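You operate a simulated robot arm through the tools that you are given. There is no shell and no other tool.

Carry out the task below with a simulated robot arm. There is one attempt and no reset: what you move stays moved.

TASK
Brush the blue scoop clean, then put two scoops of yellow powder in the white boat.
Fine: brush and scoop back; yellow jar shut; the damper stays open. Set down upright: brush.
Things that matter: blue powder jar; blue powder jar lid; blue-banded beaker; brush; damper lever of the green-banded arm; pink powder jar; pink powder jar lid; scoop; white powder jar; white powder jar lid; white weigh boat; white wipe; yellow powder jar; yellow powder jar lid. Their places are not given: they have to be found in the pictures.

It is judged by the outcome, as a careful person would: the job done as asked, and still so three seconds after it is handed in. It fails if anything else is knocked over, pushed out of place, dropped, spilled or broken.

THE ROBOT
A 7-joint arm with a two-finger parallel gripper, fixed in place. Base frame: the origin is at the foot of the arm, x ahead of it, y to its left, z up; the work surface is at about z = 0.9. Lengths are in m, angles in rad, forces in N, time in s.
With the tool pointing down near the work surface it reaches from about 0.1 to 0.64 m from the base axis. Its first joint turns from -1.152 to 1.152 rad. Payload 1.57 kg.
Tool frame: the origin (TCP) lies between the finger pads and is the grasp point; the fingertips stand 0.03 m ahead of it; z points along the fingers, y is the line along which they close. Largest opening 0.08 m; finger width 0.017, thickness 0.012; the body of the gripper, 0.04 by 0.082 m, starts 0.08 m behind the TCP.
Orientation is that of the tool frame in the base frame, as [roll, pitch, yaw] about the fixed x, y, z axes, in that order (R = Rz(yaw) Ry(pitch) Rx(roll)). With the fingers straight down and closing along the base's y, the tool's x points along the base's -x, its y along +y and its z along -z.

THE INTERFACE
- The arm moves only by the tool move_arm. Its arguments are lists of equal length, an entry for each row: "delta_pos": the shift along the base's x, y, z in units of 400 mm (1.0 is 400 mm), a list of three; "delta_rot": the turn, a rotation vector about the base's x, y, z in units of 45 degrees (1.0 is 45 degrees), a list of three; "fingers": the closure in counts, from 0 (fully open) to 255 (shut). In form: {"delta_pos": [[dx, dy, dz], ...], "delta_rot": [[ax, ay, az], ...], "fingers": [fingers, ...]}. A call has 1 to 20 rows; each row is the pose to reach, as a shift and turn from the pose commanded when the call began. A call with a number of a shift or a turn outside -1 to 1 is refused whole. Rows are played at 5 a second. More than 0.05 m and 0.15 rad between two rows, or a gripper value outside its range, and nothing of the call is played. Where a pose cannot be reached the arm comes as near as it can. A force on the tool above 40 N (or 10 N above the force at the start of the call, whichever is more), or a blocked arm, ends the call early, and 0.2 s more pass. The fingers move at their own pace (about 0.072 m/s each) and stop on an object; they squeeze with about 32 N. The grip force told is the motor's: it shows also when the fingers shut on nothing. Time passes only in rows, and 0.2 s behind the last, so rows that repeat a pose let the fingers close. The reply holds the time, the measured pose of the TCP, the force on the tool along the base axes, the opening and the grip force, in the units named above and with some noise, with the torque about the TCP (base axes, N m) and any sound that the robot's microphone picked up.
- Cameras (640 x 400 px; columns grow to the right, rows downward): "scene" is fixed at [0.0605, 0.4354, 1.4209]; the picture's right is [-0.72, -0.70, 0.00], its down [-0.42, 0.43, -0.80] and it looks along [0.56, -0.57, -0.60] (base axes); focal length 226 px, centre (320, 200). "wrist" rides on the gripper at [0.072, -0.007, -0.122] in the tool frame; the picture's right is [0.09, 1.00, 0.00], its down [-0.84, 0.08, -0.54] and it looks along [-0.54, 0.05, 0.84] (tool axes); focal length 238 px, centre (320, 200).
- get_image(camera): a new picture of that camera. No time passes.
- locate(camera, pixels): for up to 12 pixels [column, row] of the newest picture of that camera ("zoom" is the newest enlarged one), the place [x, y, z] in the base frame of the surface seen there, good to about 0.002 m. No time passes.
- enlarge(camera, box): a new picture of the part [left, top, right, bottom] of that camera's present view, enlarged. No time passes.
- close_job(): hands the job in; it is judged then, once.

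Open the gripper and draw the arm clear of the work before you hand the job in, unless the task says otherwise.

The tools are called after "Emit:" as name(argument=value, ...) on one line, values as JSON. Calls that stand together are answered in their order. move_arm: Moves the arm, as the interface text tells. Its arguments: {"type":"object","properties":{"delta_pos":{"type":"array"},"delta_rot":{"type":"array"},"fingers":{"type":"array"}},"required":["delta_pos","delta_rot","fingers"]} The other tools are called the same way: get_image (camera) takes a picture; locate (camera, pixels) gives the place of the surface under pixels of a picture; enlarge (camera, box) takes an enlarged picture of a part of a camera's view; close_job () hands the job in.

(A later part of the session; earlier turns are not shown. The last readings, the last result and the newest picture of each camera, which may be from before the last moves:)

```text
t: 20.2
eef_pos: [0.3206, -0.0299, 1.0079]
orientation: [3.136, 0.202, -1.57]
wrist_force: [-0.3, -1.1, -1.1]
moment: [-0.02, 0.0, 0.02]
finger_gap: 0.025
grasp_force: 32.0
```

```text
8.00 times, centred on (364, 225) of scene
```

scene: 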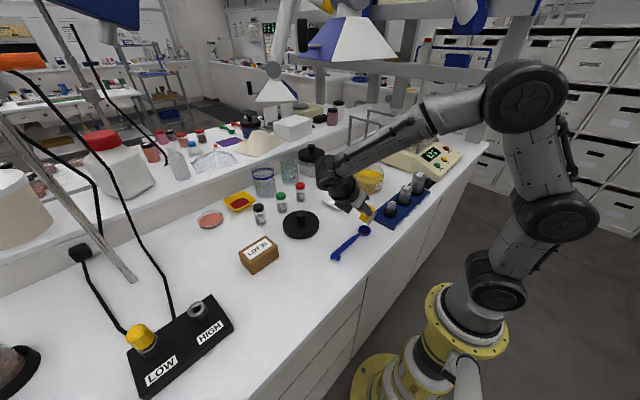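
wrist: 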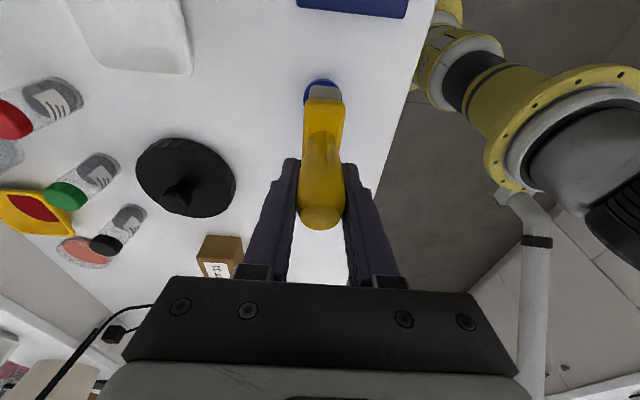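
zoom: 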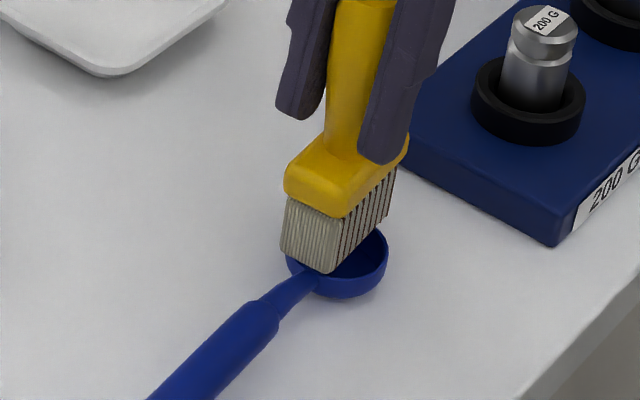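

Contact is off again at TCP z 1.008. I make light strokes across the bowl along x (±12 mm) about 1.5 mm lower, then lift and look.

Emit:
move_arm(delta_pos=[[0, 0, -0.002], [0.015, 0, -0.004], [0.03, 0, -0.004], [0.015, 0, -0.004], [0, 0, -0.004], [-0.015, 0, -0.004], [-0.03, 0, -0.004], [-0.015, 0, -0.004], [0, 0, -0.004], [0.015, 0, -0.004], [0.03, 0, -0.004], [0.015, 0, -0.004], [0, 0, -0.004], [-0.015, 0, -0.004], [-0.03, 0, -0.004], [-0.015, 0, -0.004], [0, 0, -0.004], [0, 0, 0.02], [0, 0, 0.06], [0, 0, 0.1]], delta_rot=[[0, 0, 0], [0, 0, 0], [0, 0, 0], [0, 0, 0], [0, 0, 0], [0, 0, 0], [0, 0, 0], [0, 0, 0], [0, 0, 0], [0, 0, 0], [0, 0, 0], [0, 0, 0], [0, 0, 0], [0, 0, 0], [0, 0, 0], [0, 0, 0], [0, 0, 0], [0, 0, 0], [0, 0, 0], [0, 0, 0]], fingers=[255, 255, 255, 255, 255, 255, 255, 255, 255, 255, 255, 255, 255, 255, 255, 255, 255, 255, 255, 255])

Emit:
enlarge(camera="scene", box=[336, 200, 392, 250])

```text
t: 24.4
eef_pos: [0.3219, -0.0313, 1.0501]
orientation: [-3.141, 0.201, -1.57]
wrist_force: [0.0, 0.3, -0.8]
moment: [0.04, -0.04, 0.0]
finger_gap: 0.0247
grasp_force: 32.2
```

```text
8.00 times, centred on (364, 225) of scene
```

zoom: 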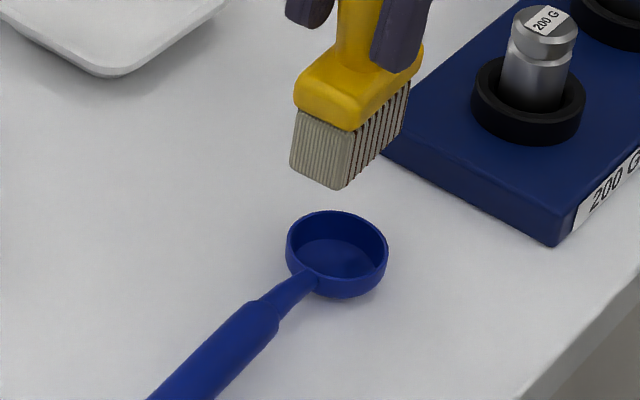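

The red residue is gone from the bowl. I enlarge further to confirm nothing remains and the bench is clean, and check the full scene.

Emit:
enlarge(camera="scene", box=[350, 222, 380, 242])

Emit:
get_image(camera="scene")

Emit:
get_image(camera="wrist")

```text
16.00 times, centred on (365, 232) of scene
```

zoom: 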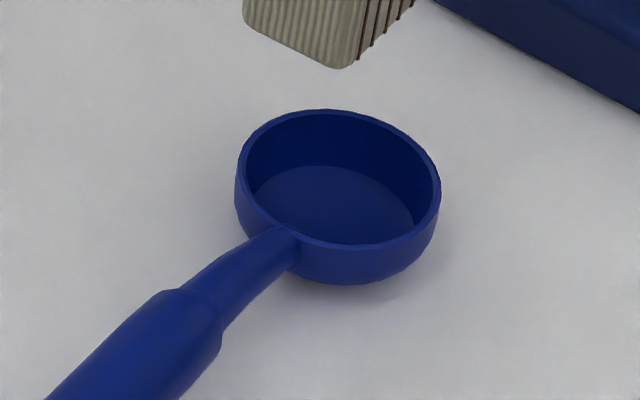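

```text
taken
```

scene: 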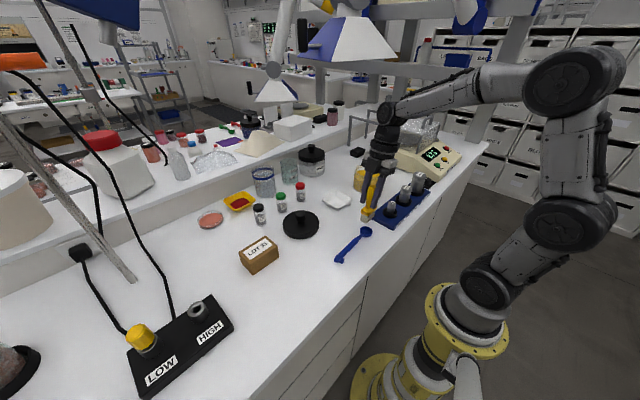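

```text
taken
```

wrist: 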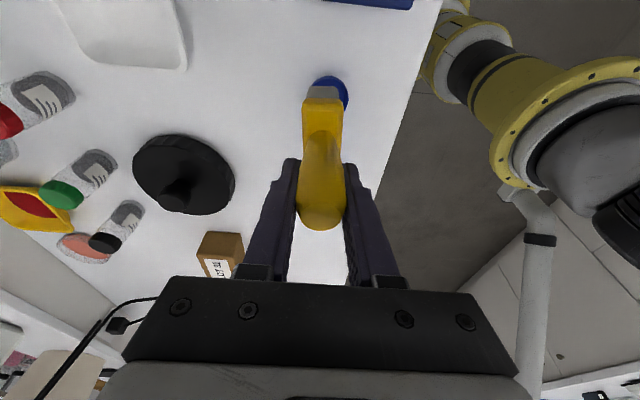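

The bowl is clean and the bench shows no residue. Before returning the brush I measure its tilt and offset in the grip.

Emit:
enlarge(camera="scene", box=[352, 185, 384, 225])

```text
10.00 times, centred on (368, 205) of scene
```

zoom: 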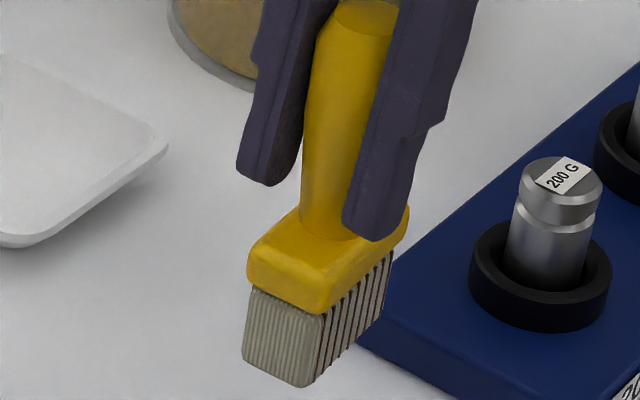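

Emit:
locate(camera="zoom", pixels=[[306, 384], [313, 380], [383, 307], [386, 300], [245, 358], [326, 314], [392, 255], [322, 305], [255, 290], [350, 340]])

```text
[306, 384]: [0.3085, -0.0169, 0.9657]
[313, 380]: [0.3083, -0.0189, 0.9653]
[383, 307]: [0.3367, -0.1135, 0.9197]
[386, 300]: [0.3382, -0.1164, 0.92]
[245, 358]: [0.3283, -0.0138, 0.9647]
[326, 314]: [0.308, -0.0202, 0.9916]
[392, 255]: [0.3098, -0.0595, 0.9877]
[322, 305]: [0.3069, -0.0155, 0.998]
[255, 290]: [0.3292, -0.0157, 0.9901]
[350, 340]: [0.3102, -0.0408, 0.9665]
```

Emit:
locate(camera="zoom", pixels=[[378, 306], [374, 312], [368, 318], [380, 300], [360, 328], [340, 350], [330, 360], [322, 372], [388, 262], [340, 302], [360, 284]])

```text
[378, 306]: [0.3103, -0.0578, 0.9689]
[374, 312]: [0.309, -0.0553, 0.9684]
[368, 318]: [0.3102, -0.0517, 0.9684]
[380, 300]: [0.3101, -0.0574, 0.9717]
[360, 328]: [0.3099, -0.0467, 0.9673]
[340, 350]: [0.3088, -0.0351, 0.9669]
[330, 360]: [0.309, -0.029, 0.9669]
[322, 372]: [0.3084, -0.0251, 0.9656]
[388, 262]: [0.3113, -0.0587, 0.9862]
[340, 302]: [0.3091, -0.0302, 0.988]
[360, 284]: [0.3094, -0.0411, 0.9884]
```

The brush is within about 3° of upright and its bottom is about 0.084 below the TCP. I carry it back above its original spot (0.317, 0.248), levelling it on the way.

Emit:
move_arm(delta_pos=[[0, 0.02, 0.03], [0, 0.1, 0.05], [-0.001, 0.19, 0.05], [-0.002, 0.28, 0.05], [-0.003, 0.37, 0.05], [-0.004, 0.46, 0.05], [-0.004, 0.55, 0.04], [-0.004, 0.64, 0.02], [-0.004, 0.7075, 0], [-0.004, 0.7075, -0.03], [-0.004, 0.7075, -0.06], [-0.004, 0.7075, -0.09], [-0.004, 0.7075, -0.12], [-0.004, 0.7075, -0.14], [-0.004, 0.7075, -0.14]], delta_rot=[[0, 0, 0], [0.02, 0, 0], [0.04, 0, 0], [0.055, 0, 0], [0.055, 0, 0], [0.055, 0, 0], [0.055, 0, 0], [0.055, 0, 0], [0.055, 0, 0], [0.055, 0, 0], [0.055, 0, 0], [0.055, 0, 0], [0.055, 0, 0], [0.055, 0, 0], [0.055, 0, 0]], fingers=[255, 255, 255, 255, 255, 255, 255, 255, 255, 255, 255, 255, 255, 255, 255])

Emit:
enlarge(camera="scene", box=[256, 220, 340, 310])

```text
t: 27.6
eef_pos: [0.3204, 0.2525, 0.9923]
orientation: [-3.141, 0.242, -1.57]
wrist_force: [0.0, 1.1, -0.5]
moment: [0.03, -0.02, -0.01]
finger_gap: 0.0247
grasp_force: 32.7
```

```text
4.44 times, centred on (298, 265) of scene
```

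zoom: 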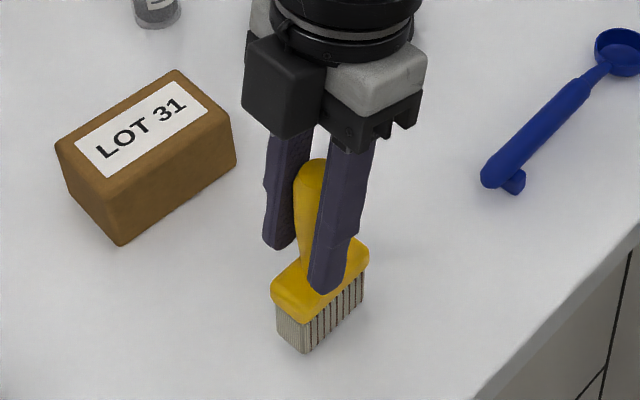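

Emit:
enlarge(camera="scene", box=[284, 262, 320, 302])

Emit:
locate(camera="zoom", pixels=[[320, 200]])

```text
10.00 times, centred on (302, 282) of scene
```

zoom: 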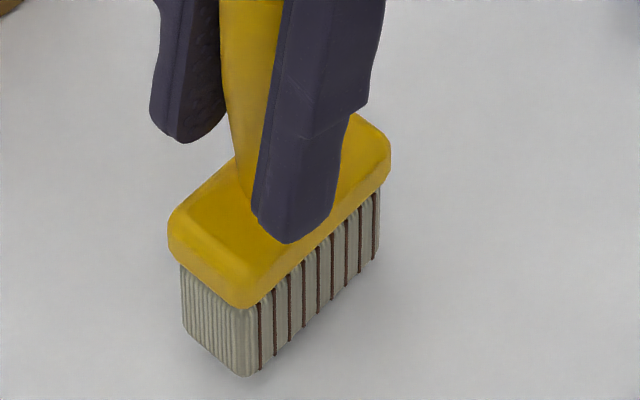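

```text
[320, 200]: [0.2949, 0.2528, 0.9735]
```

Emit:
locate(camera="zoom", pixels=[[246, 373], [256, 366], [375, 260], [370, 262], [186, 325], [250, 308], [378, 190], [180, 262], [300, 325]])

```text
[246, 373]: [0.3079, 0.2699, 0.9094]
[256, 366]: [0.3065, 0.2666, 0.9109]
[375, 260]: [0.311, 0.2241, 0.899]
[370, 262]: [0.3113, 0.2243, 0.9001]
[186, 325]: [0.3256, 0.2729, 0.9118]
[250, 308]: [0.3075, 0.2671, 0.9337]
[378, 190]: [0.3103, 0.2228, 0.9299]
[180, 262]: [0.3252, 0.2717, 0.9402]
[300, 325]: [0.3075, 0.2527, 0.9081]
```

The +y end is now higher by about 4 mm, i.e. I over-levelled. I turn back by 4° while shifting y to stay on the spot, then lower a few millimetres.

Emit:
move_arm(delta_pos=[[0, 0.006, 0], [0, 0.011, 0], [0, 0.016, 0], [0, 0.016, -0.005], [0, 0.016, -0.01], [0, 0.016, -0.01]], delta_rot=[[-0.03, 0, 0], [-0.06, 0, 0], [-0.09, 0, 0], [-0.09, 0, 0], [-0.09, 0, 0], [-0.09, 0, 0]], fingers=[255, 255, 255, 255, 255, 255])

Emit:
enlarge(camera="scene", box=[284, 262, 320, 302])

```text
t: 29.0
eef_pos: [0.3206, 0.2576, 0.989]
orientation: [3.14, 0.173, -1.57]
wrist_force: [0.1, -1.2, -1.3]
moment: [0.02, -0.01, 0.0]
finger_gap: 0.0249
grasp_force: 32.3
```

```text
10.00 times, centred on (302, 282) of scene
```

zoom: 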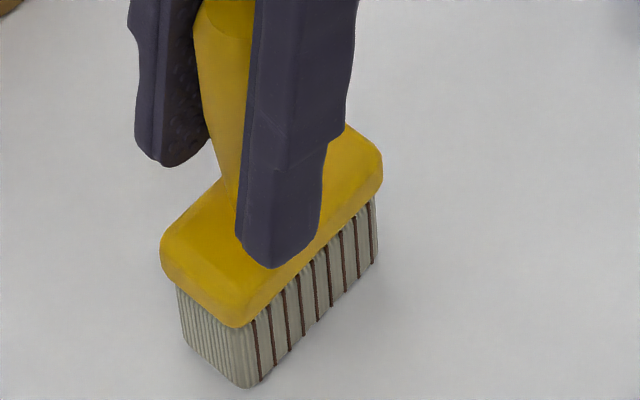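

Emit:
locate(camera="zoom", pixels=[[246, 384], [256, 380], [300, 340], [340, 300], [370, 266], [184, 338], [243, 327], [374, 196], [176, 282], [374, 258]])

```text
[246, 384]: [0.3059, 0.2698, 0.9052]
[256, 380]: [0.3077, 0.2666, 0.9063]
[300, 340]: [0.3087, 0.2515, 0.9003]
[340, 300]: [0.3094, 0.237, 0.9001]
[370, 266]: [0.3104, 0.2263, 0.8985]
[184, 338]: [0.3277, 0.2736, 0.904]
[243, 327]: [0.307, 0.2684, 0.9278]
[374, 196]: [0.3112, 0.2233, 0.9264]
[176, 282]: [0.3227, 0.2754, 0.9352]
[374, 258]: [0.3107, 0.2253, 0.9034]
```

Nearly level and on the spot (y 0.2245–0.272, x 0.307–0.327). I lower in 1 mm steps to settle it on the bench.

Emit:
move_arm(delta_pos=[[0, 0, -0.0025], [0, 0, -0.005], [0, 0, -0.0075], [0, 0, -0.0075]], delta_rot=[[0, 0, 0], [0, 0, 0], [0, 0, 0], [0, 0, 0]], fingers=[255, 255, 255, 255])

```text
t: 30.0
eef_pos: [0.3206, 0.2596, 0.9882]
orientation: [-3.137, 0.177, -1.573]
wrist_force: [-3.8, -5.9, 21.1]
moment: [-0.33, 0.34, -0.05]
finger_gap: 0.0248
grasp_force: 31.8
```

It rests on the bench (21 N). I ease up 2 mm, to take the load off before letting go, and check.

Emit:
move_arm(delta_pos=[[0, 0, 0.0025], [0, 0, 0.005], [0, 0, 0.005]], delta_rot=[[0, 0, 0], [0, 0, 0], [0, 0, 0]], fingers=[255, 255, 255])

Emit:
enlarge(camera="scene", box=[284, 262, 320, 302])

```text
t: 30.8
eef_pos: [0.3204, 0.2599, 0.9876]
orientation: [-3.14, 0.174, -1.571]
wrist_force: [3.3, 1.8, 8.8]
moment: [0.31, -0.31, -0.06]
finger_gap: 0.0248
grasp_force: 32.0
```

```text
10.00 times, centred on (302, 282) of scene
```

zoom: 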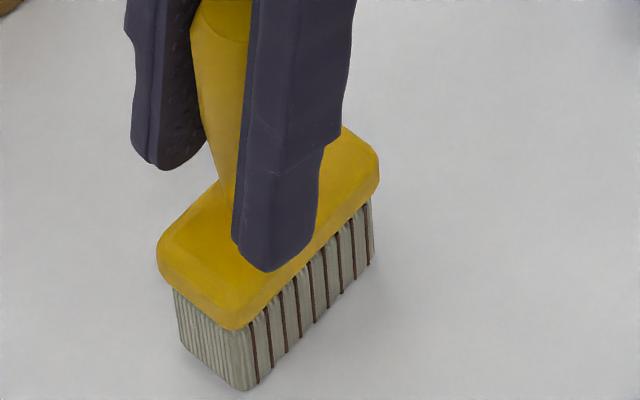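

The load is down to 9 N; I ease up another 0.8 mm and then open the fingers slowly.

Emit:
move_arm(delta_pos=[[0, 0, 0.002], [0, 0, 0.002], [0, 0, 0.002], [0, 0, 0.002], [0, 0, 0.002], [0, 0, 0.002]], delta_rot=[[0, 0, 0], [0, 0, 0], [0, 0, 0], [0, 0, 0], [0, 0, 0], [0, 0, 0]], fingers=[255, 255, 165, 140, 100, 60])

Emit:
enlarge(camera="scene", box=[256, 220, 340, 310])

Emit:
get_image(camera="wrist")

```text
t: 32.2
eef_pos: [0.3211, 0.2582, 0.9888]
orientation: [3.141, 0.173, -1.572]
wrist_force: [-0.5, -0.1, -0.7]
moment: [0.0, -0.02, -0.02]
finger_gap: 0.0613
grasp_force: 0.0
```

```text
4.44 times, centred on (298, 265) of scene
```

zoom: 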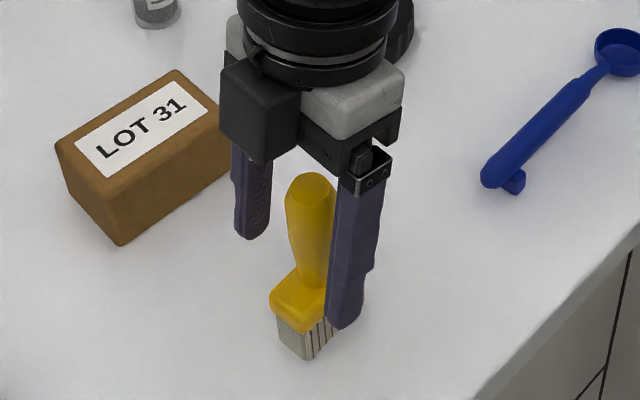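

```text
taken
```

wrist: 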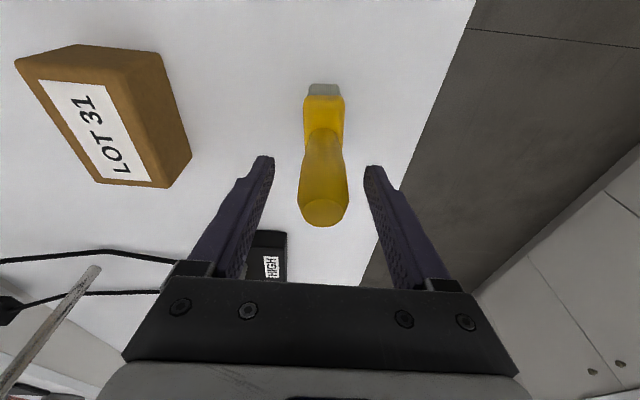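

The brush stands by itself. I open fully, rise straight up clear of it, and check.

Emit:
move_arm(delta_pos=[[0, 0, 0], [0, 0, 0.05], [0, 0, 0.1], [0, 0, 0.17], [0, 0, 0.25], [0, 0, 0.25]], delta_rot=[[0, 0, 0], [0, 0, 0], [0, 0, 0], [0, 0, 0], [0, 0, 0], [0, 0, 0]], fingers=[0, 0, 0, 0, 0, 0])

Emit:
get_image(camera="scene")

Emit:
enlarge(camera="scene", box=[320, 150, 400, 210])

Emit:
enlarge(camera="scene", box=[264, 250, 328, 310])

```text
t: 33.6
eef_pos: [0.3213, 0.2585, 1.0909]
orientation: [-3.141, 0.172, -1.57]
wrist_force: [0.1, 0.6, 0.1]
moment: [-0.01, 0.01, 0.02]
finger_gap: 0.0801
grasp_force: 0.0
```

```text
taken
```

scene: 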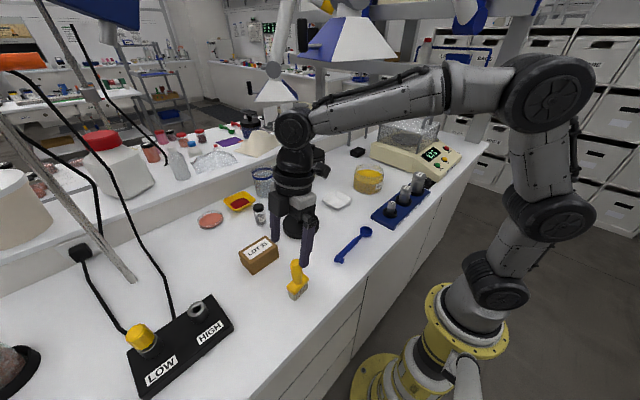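

```text
6.67 times, centred on (360, 180) of scene
```

zoom: 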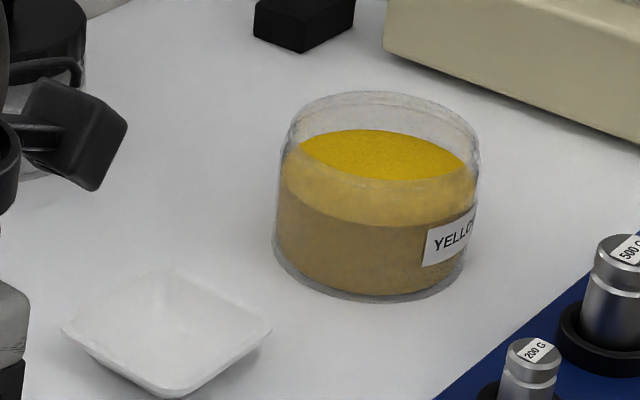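

```text
6.67 times, centred on (296, 280) of scene
```

zoom: 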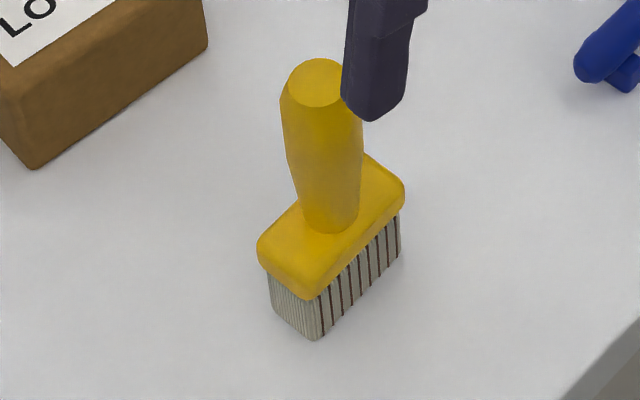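

The brush is upright in its place. Now I measure the yellow jar's rim, powder level and the boat.

Emit:
enlarge(camera="scene", box=[320, 150, 400, 210])

Emit:
locate(camera="zoom", pixels=[[286, 140], [480, 150], [375, 93], [390, 183], [375, 132], [380, 160], [340, 145], [430, 165], [380, 228], [380, 295], [274, 240], [375, 97]])

Emit:
locate(camera="scene", pixels=[[337, 201], [330, 200], [345, 203], [337, 195], [350, 199], [338, 209], [325, 200], [337, 190]])

```text
6.67 times, centred on (360, 180) of scene
```

zoom: 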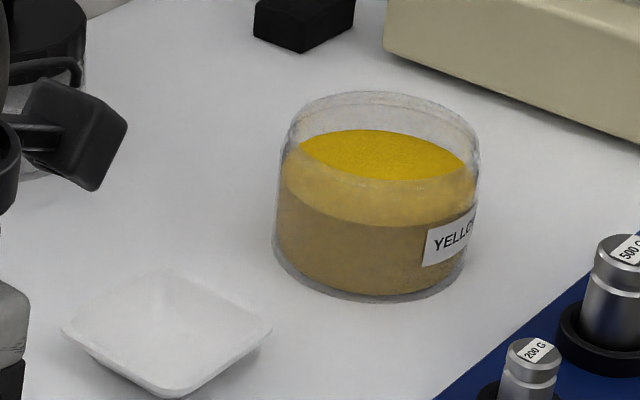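

```text
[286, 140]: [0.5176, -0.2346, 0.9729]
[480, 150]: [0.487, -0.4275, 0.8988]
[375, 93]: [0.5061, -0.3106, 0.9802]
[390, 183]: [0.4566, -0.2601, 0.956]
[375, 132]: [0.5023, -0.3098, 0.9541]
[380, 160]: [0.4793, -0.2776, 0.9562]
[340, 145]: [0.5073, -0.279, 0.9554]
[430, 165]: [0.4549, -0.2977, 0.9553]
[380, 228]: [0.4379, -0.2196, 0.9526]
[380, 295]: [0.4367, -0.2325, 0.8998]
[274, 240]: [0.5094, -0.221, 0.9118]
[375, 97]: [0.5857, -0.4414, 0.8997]
```

```text
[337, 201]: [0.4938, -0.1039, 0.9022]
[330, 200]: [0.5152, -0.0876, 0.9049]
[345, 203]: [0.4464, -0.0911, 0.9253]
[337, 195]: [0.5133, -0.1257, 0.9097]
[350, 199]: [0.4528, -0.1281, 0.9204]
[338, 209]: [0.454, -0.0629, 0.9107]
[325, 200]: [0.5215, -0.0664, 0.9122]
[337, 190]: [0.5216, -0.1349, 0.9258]
```

Powder surface is at z 0.9555, jar rim at 0.980, centre about (0.471,-0.268), radius about 0.056; boat centre about (0.485,-0.095). I now measure the scoop's handle and the balance's edges before grasping the scoop.

Emit:
locate(camera="scene", pixels=[[383, 125], [430, 130], [400, 150], [375, 150], [410, 120], [352, 120], [385, 110], [358, 152]])

Emit:
enlarge(camera="scene", box=[328, 215, 384, 270])

```text
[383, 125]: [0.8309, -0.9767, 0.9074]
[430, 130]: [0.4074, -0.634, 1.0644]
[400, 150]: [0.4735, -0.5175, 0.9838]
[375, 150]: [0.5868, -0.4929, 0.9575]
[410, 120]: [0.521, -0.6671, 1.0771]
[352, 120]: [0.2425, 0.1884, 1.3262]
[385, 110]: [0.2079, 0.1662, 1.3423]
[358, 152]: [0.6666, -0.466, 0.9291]
```

```text
7.27 times, centred on (356, 242) of scene
```

zoom: 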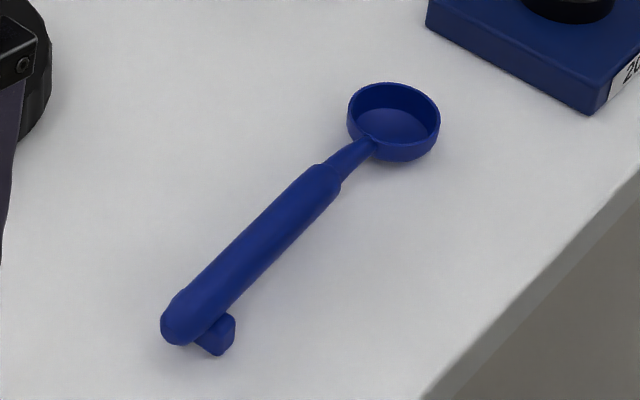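

Emit:
locate(camera="zoom", pixels=[[348, 105], [439, 125], [395, 84], [395, 115], [400, 130], [365, 145], [345, 165], [320, 175], [255, 240], [260, 265], [185, 310], [220, 340]])

```text
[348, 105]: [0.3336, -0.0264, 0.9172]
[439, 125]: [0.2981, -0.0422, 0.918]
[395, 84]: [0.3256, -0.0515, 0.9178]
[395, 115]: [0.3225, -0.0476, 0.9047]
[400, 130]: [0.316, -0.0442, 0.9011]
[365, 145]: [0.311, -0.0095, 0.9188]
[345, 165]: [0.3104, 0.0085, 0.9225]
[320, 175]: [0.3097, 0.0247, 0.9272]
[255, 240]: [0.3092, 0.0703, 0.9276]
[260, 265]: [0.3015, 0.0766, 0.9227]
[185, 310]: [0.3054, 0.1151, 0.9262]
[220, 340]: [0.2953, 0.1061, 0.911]
```

The scoop's handle axis runs from the bowl (0.316,-0.0345) to (0.305,0.115), yawed about +4°. I lean the tool 40° (hand toward +y) so the scoop can later be pitched, moving above the handle in two calls.

Emit:
move_arm(delta_pos=[[0, -0.05, 0], [-0.005, -0.1, 0], [-0.01, -0.15, 0], [-0.015, -0.2, 0], [-0.02, -0.25, 0], [-0.025, -0.3, 0], [-0.025, -0.3, 0]], delta_rot=[[-0.1, 0, 0], [-0.2, 0, 0], [-0.3, 0, 0], [-0.4, 0, 0], [-0.5, 0, 0], [-0.6, 0, 0], [-0.6, 0, 0]], fingers=[0, 0, 0, 0, 0, 0, 0])

Emit:
move_arm(delta_pos=[[0, -0.03, -0.015], [-0.002, -0.06, -0.03], [-0.004, -0.09, -0.045], [-0.006, -0.12, -0.06], [-0.008, -0.151, -0.077], [-0.008, -0.151, -0.077]], delta_rot=[[-0.1, 0, 0.018], [-0.2, 0, 0.036], [-0.3, 0, 0.053], [-0.4, 0, 0.071], [-0.509, 0, 0.089], [-0.509, 0, 0.089]], fingers=[0, 0, 0, 0, 0, 0])

Emit:
get_image(camera="wrist")

Emit:
get_image(camera="scene")

```text
t: 35.2
eef_pos: [0.3106, 0.1396, 1.0873]
orientation: [3.141, -0.3, -1.572]
wrist_force: [0.2, -0.3, 0.8]
moment: [0.03, -0.01, -0.01]
finger_gap: 0.0801
grasp_force: 0.1
```

```text
t: 36.6
eef_pos: [0.3079, 0.0785, 1.0575]
orientation: [3.123, -0.699, -1.491]
wrist_force: [0.0, -0.8, -0.2]
moment: [0.0, 0.0, 0.05]
finger_gap: 0.0799
grasp_force: 0.0
```

```text
taken
```

wrist: 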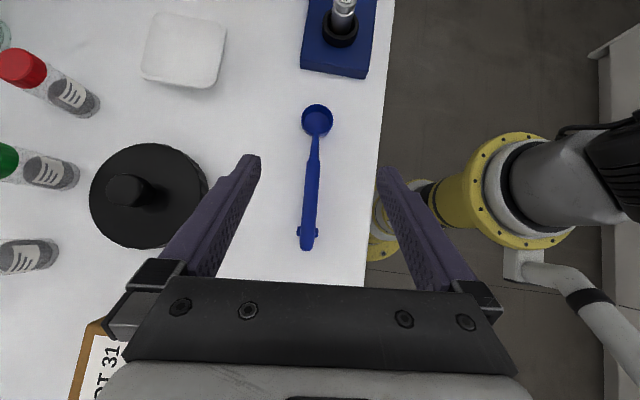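

```text
taken
```

scene: 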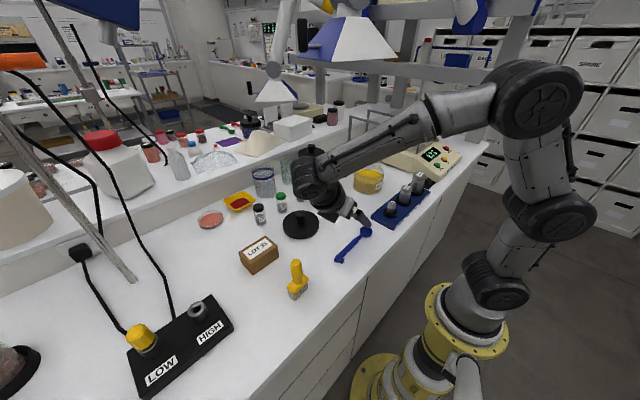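

The wrist view shows the scoop aligned with the tool (handle column ~311, bowl at (317,120)). I locate points on it for the exact grasp line.

Emit:
locate(camera="wrist", pixels=[[313, 165], [311, 190], [309, 215], [307, 235], [317, 120], [317, 106], [317, 135], [303, 120], [332, 120], [300, 231], [316, 232], [315, 145]])

Emit:
enlarge(camera="wrist", box=[256, 90, 384, 260])

```text
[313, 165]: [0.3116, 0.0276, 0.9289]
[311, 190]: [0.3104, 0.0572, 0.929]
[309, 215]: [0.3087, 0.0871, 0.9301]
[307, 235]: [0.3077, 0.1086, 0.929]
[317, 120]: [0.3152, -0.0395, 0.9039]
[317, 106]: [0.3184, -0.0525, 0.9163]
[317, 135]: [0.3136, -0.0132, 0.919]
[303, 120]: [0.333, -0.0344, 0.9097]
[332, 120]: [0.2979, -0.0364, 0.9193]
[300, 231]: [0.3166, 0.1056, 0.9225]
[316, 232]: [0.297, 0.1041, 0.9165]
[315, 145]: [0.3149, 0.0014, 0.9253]
```

```text
2.35 times, centred on (320, 175) of wrist
```

zoom: 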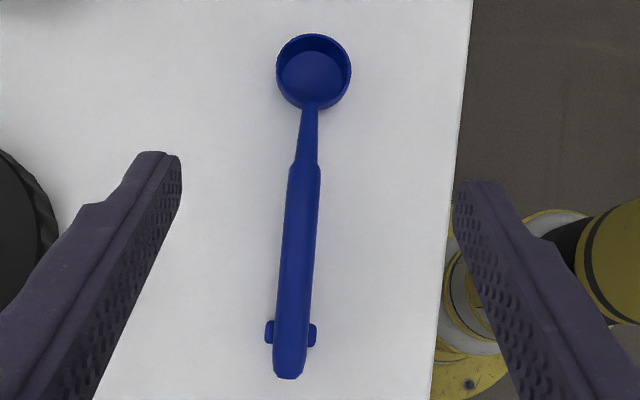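

The handle axis at y≈0.07 is x≈0.3097. I adjust x and yaw slightly and descend to the grasp height (TCP z 0.934), fingers open.

Emit:
move_arm(delta_pos=[[0.004, 0, -0.05], [0.004, 0, -0.1], [0.004, 0, -0.15], [0.004, 0, -0.2], [0.004, 0, -0.25], [0.004, 0, -0.29], [0.004, 0, -0.308], [0.004, 0, -0.308]], delta_rot=[[0, 0, -0.03], [0, 0, -0.03], [0, 0, -0.03], [0, 0, -0.03], [0, 0, -0.03], [0, 0, -0.03], [0, 0, -0.03], [0, 0, -0.03]], fingers=[0, 0, 0, 0, 0, 0, 0, 0])

Emit:
get_image(camera="wrist")

Emit:
enlarge(camera="scene", box=[256, 190, 392, 300])

```text
t: 38.4
eef_pos: [0.309, 0.0785, 0.935]
orientation: [3.124, -0.697, -1.515]
wrist_force: [-0.1, 0.1, -0.2]
moment: [0.0, 0.02, -0.03]
finger_gap: 0.0796
grasp_force: 0.2
```

```text
taken
```

wrist: 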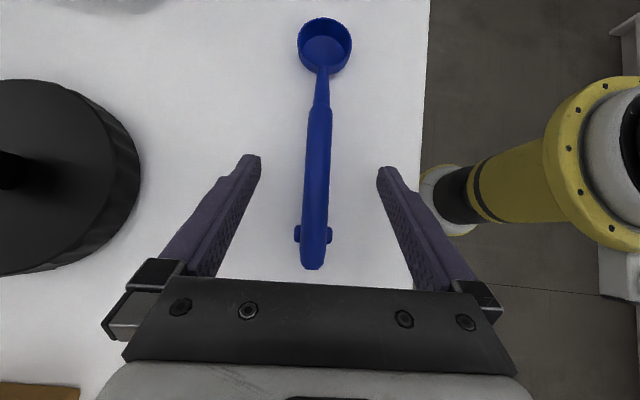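

```text
3.64 times, centred on (324, 245) of scene
```

zoom: 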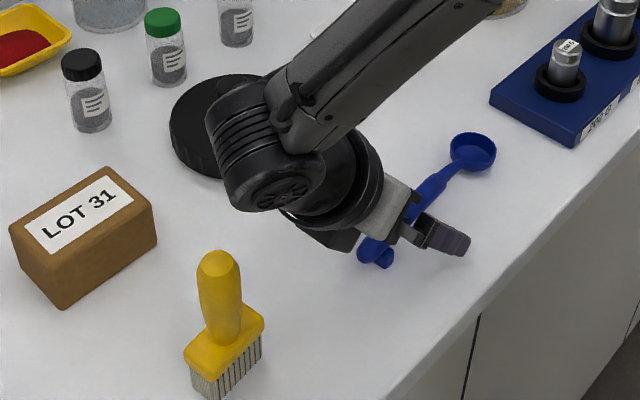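

The handle lies centred between the fingers (column ~317). I close the gripper.

Emit:
move_arm(delta_pos=[[0, 0, 0], [0, 0, 0], [0, 0, 0], [0, 0, 0], [0, 0, 0], [0, 0, 0]], delta_rot=[[0, 0, 0], [0, 0, 0], [0, 0, 0], [0, 0, 0], [0, 0, 0], [0, 0, 0]], fingers=[120, 180, 255, 255, 255, 255])

Emit:
get_image(camera="wrist")

```text
t: 39.8
eef_pos: [0.3088, 0.0793, 0.9354]
orientation: [3.124, -0.698, -1.515]
wrist_force: [0.7, 0.3, 0.6]
moment: [0.0, 0.02, 0.01]
finger_gap: 0.0156
grasp_force: 31.3
```

```text
taken
```

wrist: 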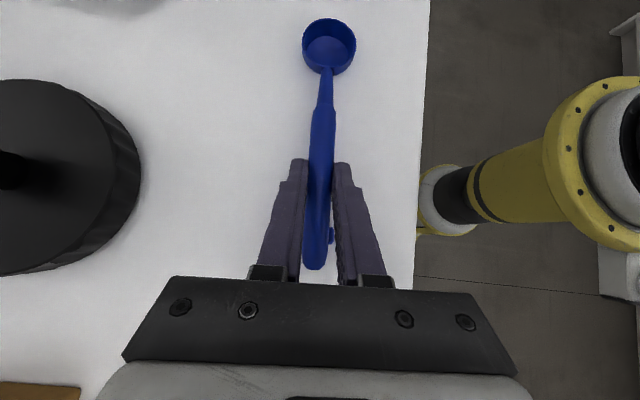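

Held (gap 0.0156). I locate the bowl relative to the TCP, in this wrist view.

Emit:
locate(camera="wrist", pixels=[[304, 42], [355, 48], [330, 20], [329, 70], [329, 45], [322, 120], [318, 200], [314, 250]])

Emit:
enlarge(camera="scene", box=[320, 205, 392, 265])

```text
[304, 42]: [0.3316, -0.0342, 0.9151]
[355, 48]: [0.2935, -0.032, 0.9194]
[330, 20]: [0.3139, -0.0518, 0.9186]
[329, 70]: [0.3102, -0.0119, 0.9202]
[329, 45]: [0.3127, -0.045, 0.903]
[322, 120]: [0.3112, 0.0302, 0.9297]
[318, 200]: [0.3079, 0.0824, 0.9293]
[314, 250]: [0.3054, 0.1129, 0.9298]
```

```text
6.67 times, centred on (356, 235) of scene
```

zoom: 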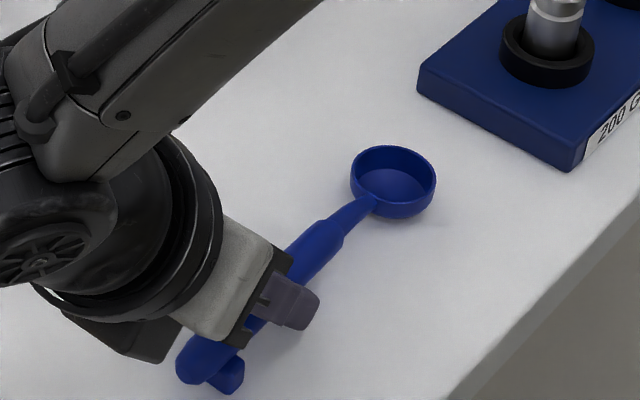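

The bowl's rim centre is at (0.0037,-0.112,-0.017) from the TCP. I lift straight up 11 cm and verify the hold.

Emit:
move_arm(delta_pos=[[0, 0, 0.02], [0, 0, 0.06], [0, 0, 0.11], [0, 0, 0.17], [0, 0, 0.23], [0, 0, 0.28], [0, 0, 0.28]], delta_rot=[[0, 0, 0], [0, 0, 0], [0, 0, 0], [0, 0, 0], [0, 0, 0], [0, 0, 0], [0, 0, 0]], fingers=[255, 255, 255, 255, 255, 255, 255])

Emit:
get_image(camera="wrist")

Emit:
locate(camera="wrist", pixels=[[304, 42], [355, 48], [330, 20], [329, 70], [329, 45], [322, 120], [318, 200], [314, 250]])

Emit:
get_image(camera="scene")

```text
t: 41.4
eef_pos: [0.3092, 0.0796, 1.0466]
orientation: [3.123, -0.697, -1.515]
wrist_force: [-0.5, 0.6, -0.7]
moment: [0.04, 0.05, 0.01]
finger_gap: 0.0152
grasp_force: 31.3
```

```text
taken
```

wrist: 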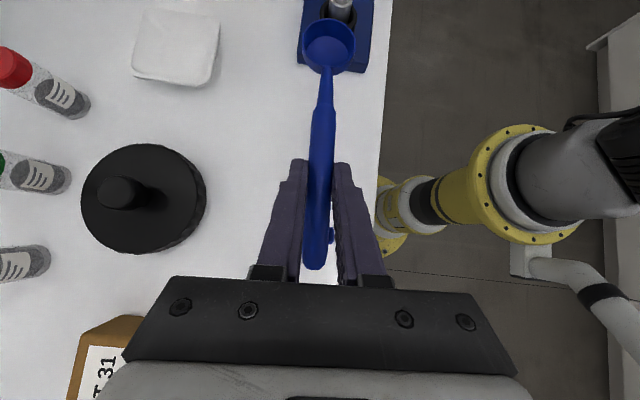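

```text
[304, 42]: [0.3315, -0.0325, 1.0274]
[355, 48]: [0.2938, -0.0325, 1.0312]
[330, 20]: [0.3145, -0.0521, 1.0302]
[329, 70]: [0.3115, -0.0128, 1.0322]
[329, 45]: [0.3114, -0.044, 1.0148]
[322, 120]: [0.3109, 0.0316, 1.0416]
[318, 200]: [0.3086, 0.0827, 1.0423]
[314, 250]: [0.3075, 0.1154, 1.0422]
```

```text
taken
```

scene: 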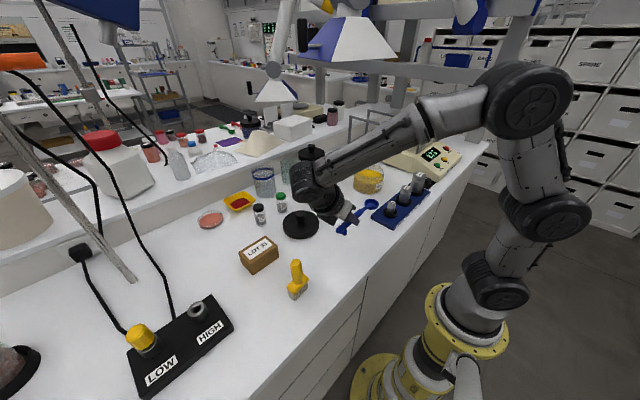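

The scoop is held level. I carry it over: first +x to the jar's x (bowl x 0.471), then toward -y until the bowl hovers over the jar.

Emit:
move_arm(delta_pos=[[0.06, 0, 0.01], [0.13, 0, 0.02], [0.2, 0, 0.02], [0.27, 0, 0.02], [0.34, 0, 0.02], [0.395, 0, 0.02], [0.395, -0.07, 0.02], [0.395, -0.14, 0.02], [0.395, -0.21, 0.02], [0.395, -0.28, 0.02], [0.395, -0.35, 0.02], [0.395, -0.35, 0.02]], delta_rot=[[0, 0, 0], [0, 0, 0], [0, 0, 0], [0, 0, 0], [0, 0, 0], [0, 0, 0], [0, 0, 0], [0, 0, 0], [0, 0, 0], [0, 0, 0], [0, 0, 0], [0, 0, 0]], fingers=[255, 255, 255, 255, 255, 255, 255, 255, 255, 255, 255, 255])

Emit:
get_image(camera="scene")

Emit:
get_image(camera="wrist")

```text
t: 44.0
eef_pos: [0.4667, -0.0621, 1.0554]
orientation: [3.125, -0.697, -1.518]
wrist_force: [-0.5, 0.3, 0.1]
moment: [0.0, -0.02, -0.04]
finger_gap: 0.0153
grasp_force: 30.7
```

```text
taken
```

scene: 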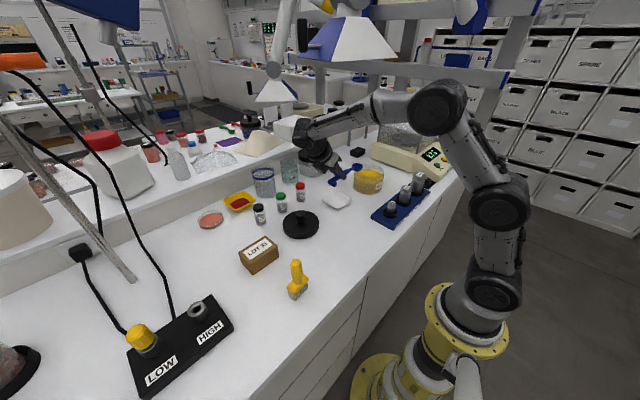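

```text
taken
```

wrist: 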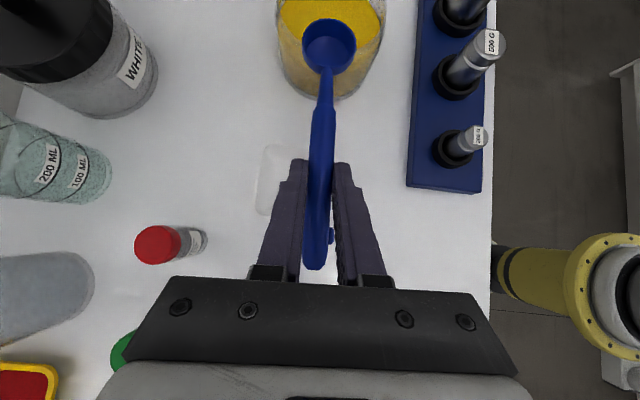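

Clear so far. I check the elbow and forearm heights against the hood rim, and the jar's rim from the wrist camera.

Emit:
locate(camera="scene", pixels=[[440, 82], [440, 105], [400, 95], [360, 105], [320, 125], [388, 56]])

Emit:
locate(camera="wrist", pixels=[[278, 30], [383, 30], [330, 97], [300, 88], [370, 70], [365, 10], [300, 10], [360, 82], [304, 42], [355, 48], [330, 20], [329, 70]])

Emit:
enlarge(camera="wrist", box=[250, 0, 410, 110])

```text
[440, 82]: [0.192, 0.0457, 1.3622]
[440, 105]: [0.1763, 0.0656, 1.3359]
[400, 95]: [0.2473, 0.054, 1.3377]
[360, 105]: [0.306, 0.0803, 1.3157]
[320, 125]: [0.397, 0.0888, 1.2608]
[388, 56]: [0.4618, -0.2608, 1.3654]
```

```text
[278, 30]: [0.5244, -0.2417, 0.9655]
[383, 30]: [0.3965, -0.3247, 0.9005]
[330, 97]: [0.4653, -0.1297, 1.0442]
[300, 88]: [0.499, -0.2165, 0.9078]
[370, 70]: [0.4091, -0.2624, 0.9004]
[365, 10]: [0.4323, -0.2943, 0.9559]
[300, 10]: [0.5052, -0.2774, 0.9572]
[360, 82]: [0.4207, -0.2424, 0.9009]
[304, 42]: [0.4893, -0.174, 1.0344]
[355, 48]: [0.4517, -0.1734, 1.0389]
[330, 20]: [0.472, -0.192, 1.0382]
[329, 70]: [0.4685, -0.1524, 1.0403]
```

```text
3.64 times, centred on (330, 55) of wrist
```

zoom: 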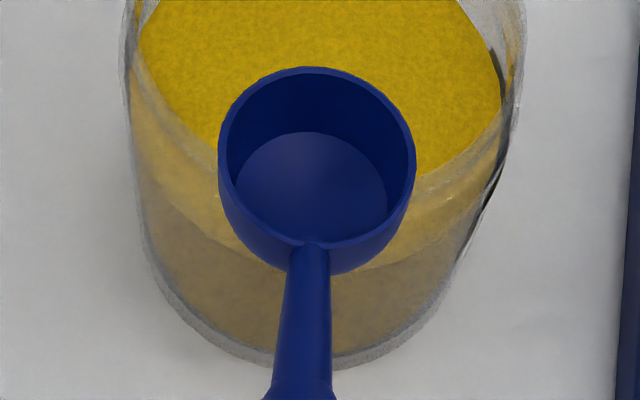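

The bowl sits at (0.4705,-0.172,1.038), level. I move it over the jar and pitch the handle up to 40° while the tip just enters the powder, watching the force.

Emit:
move_arm(delta_pos=[[0, -0.082, 0], [0, -0.17, 0], [0, -0.252, 0], [0, -0.262, 0], [0, -0.272, -0.001], [0, -0.284, -0.002], [0, -0.302, 0], [0, -0.322, 0.003], [0, -0.3405, 0.0045], [0, -0.3405, 0.0045]], delta_rot=[[0, 0, 0], [0, 0, 0], [0, 0, 0], [0.15, 0, 0], [0.3, 0, 0], [0.45, 0, 0], [0.6, 0, 0], [0.75, 0, 0], [0.889, 0, 0], [0.889, 0, 0]], fingers=[255, 255, 255, 255, 255, 255, 255, 255, 255, 255])

Emit:
get_image(camera="scene")

Emit:
enlarge(camera="scene", box=[310, 100, 410, 210])

Emit:
get_image(camera="wrist")

```text
t: 46.2
eef_pos: [0.4674, -0.1984, 1.0574]
orientation: [-3.122, 0.0, -1.529]
wrist_force: [-0.4, -0.5, 0.1]
moment: [0.0, 0.02, 0.0]
finger_gap: 0.0156
grasp_force: 30.8
```

```text
taken
```

scene: 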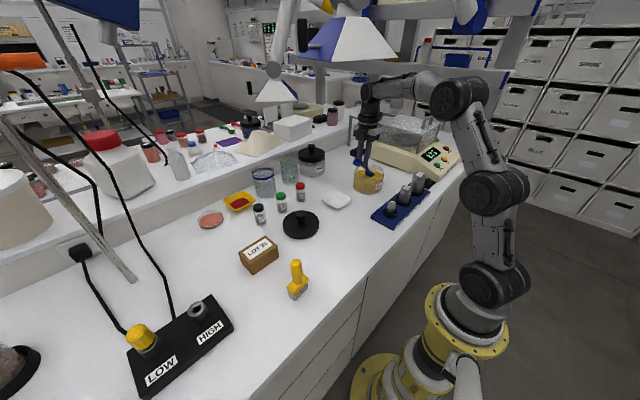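

```text
3.64 times, centred on (360, 155) of scene
```

zoom: 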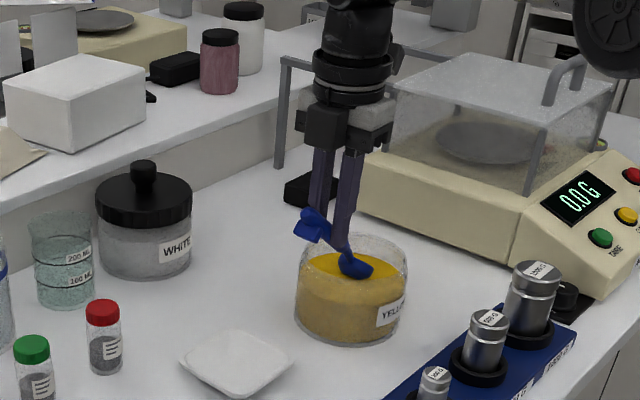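

```text
taken
```

wrist: 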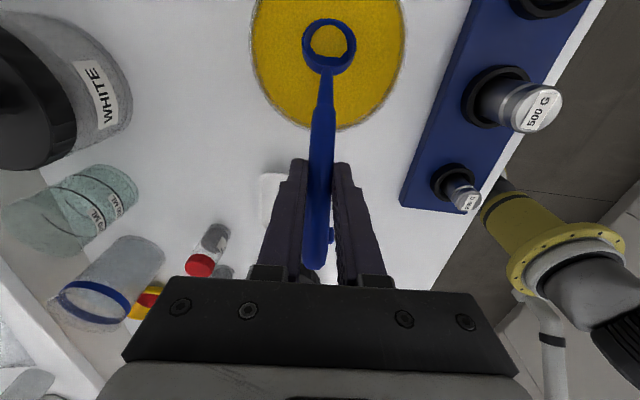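

The bowl already shows yellow powder and no force is felt. I dip deeper, sweep forward, then level the scoop gradually while rising out of the jar.

Emit:
move_arm(delta_pos=[[0, -0.0015, -0.026], [0, -0.005, -0.048], [0, -0.037, -0.0555], [0, -0.023, -0.071], [0, -0.008, -0.086], [0, 0.007, -0.0855], [0, 0.0218, -0.082], [0, 0.038, -0.0795], [0, 0.049, -0.078], [0, 0.059, -0.076], [0, 0.0635, -0.0705], [0, 0.0635, -0.031], [0, 0.0635, -0.006], [0, 0.0635, -0.006]], delta_rot=[[0, 0, 0], [0, 0, 0], [0, 0, 0], [-0.111, 0, 0], [-0.222, 0, 0], [-0.333, 0, 0], [-0.444, 0, 0], [-0.556, 0, 0], [-0.667, 0, 0], [-0.778, 0, 0], [-0.889, 0, 0], [-0.889, 0, 0], [-0.889, 0, 0], [-0.889, 0, 0]], fingers=[255, 255, 255, 255, 255, 255, 255, 255, 255, 255, 255, 255, 255, 255])

Emit:
enlarge(camera="scene", box=[310, 100, 410, 210])

Emit:
get_image(camera="wrist")

```text
t: 49.2
eef_pos: [0.4663, -0.1735, 1.0547]
orientation: [3.123, -0.699, -1.513]
wrist_force: [-0.5, -0.3, -0.3]
moment: [0.01, 0.02, -0.01]
finger_gap: 0.0153
grasp_force: 31.3
```

```text
3.64 times, centred on (360, 155) of scene
```

zoom: 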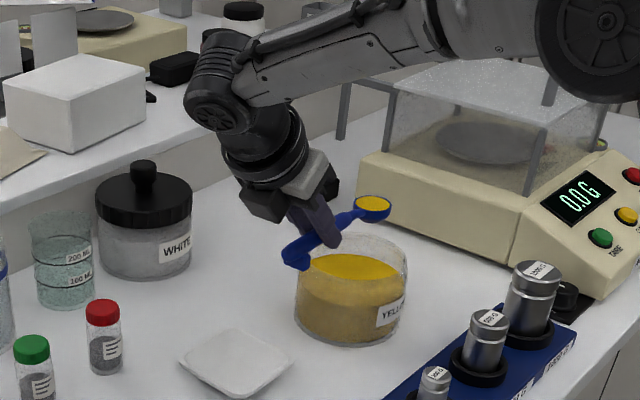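

```text
taken
```

wrist: 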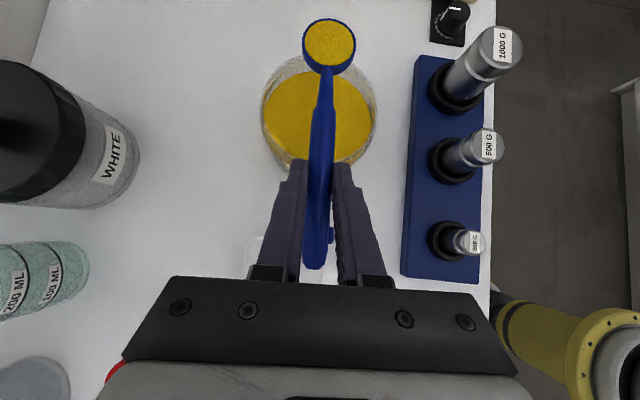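

The bowl is full and level. I carry it gently, level, to over the white boat.

Emit:
move_arm(delta_pos=[[0, 0.03, 0], [0, 0.08, 0], [0.004, 0.14, 0], [0.01, 0.2, 0], [0.016, 0.26, 0], [0.022, 0.32, -0.01], [0.028, 0.38, -0.025], [0.034, 0.44, -0.04], [0.035, 0.49, -0.055], [0.035, 0.514, -0.062], [0.035, 0.514, -0.062]], delta_rot=[[0, 0, 0], [0, 0, 0], [0, 0, 0], [0, 0, 0], [0, 0, 0], [0, 0, 0], [0, 0, 0], [0, 0, 0], [0, 0, 0], [0, 0, 0], [0, 0, 0]], fingers=[255, 255, 255, 255, 255, 255, 255, 255, 255, 255, 255])

Emit:
get_image(camera="wrist")

Emit:
enlarge(camera="scene", box=[270, 100, 420, 220])

```text
t: 51.6
eef_pos: [0.48, 0.0324, 1.0289]
orientation: [3.125, -0.698, -1.514]
wrist_force: [0.2, 0.6, -0.5]
moment: [0.03, 0.03, -0.05]
finger_gap: 0.0156
grasp_force: 31.5
```

```text
taken
```

wrist: 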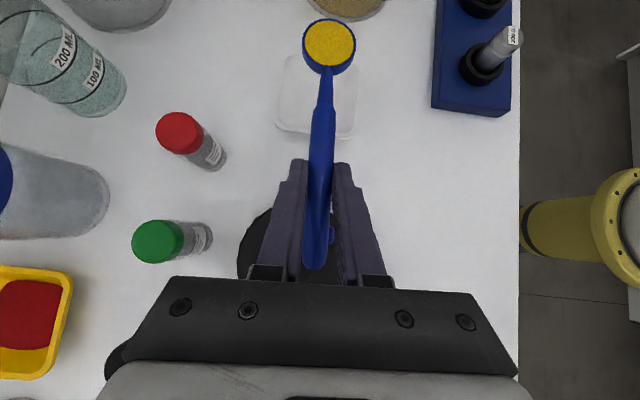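

```text
3.33 times, centred on (345, 160) of scene
```

zoom: 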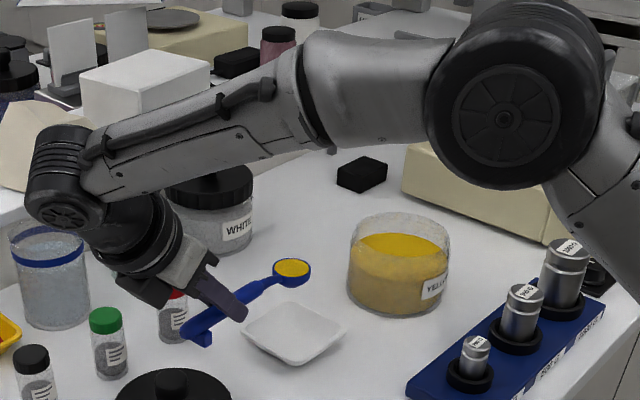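

Full bowl hovers over the boat. I check the boat's edges and bowl position before tipping.

Emit:
locate(camera="wrist", pixels=[[304, 42], [355, 48], [330, 20], [278, 100], [357, 100], [300, 133], [290, 60], [300, 110], [345, 120], [330, 45]])

Emit:
locate(camera="zoom", pixels=[[243, 338], [348, 322], [290, 363], [290, 302], [290, 335], [274, 275], [310, 270], [291, 262]])

```text
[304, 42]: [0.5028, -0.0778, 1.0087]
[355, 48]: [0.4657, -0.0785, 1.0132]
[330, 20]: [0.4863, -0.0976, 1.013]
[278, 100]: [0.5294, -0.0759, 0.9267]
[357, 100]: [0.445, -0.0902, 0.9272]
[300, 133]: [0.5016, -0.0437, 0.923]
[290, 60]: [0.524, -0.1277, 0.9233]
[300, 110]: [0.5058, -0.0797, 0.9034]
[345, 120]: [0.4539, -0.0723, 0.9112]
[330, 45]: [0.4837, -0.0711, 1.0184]
```

```text
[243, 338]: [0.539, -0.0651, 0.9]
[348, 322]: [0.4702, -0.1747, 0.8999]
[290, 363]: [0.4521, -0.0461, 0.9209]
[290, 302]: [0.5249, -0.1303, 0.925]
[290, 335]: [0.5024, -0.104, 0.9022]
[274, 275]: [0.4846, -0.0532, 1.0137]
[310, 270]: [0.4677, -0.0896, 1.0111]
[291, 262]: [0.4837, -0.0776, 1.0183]
```

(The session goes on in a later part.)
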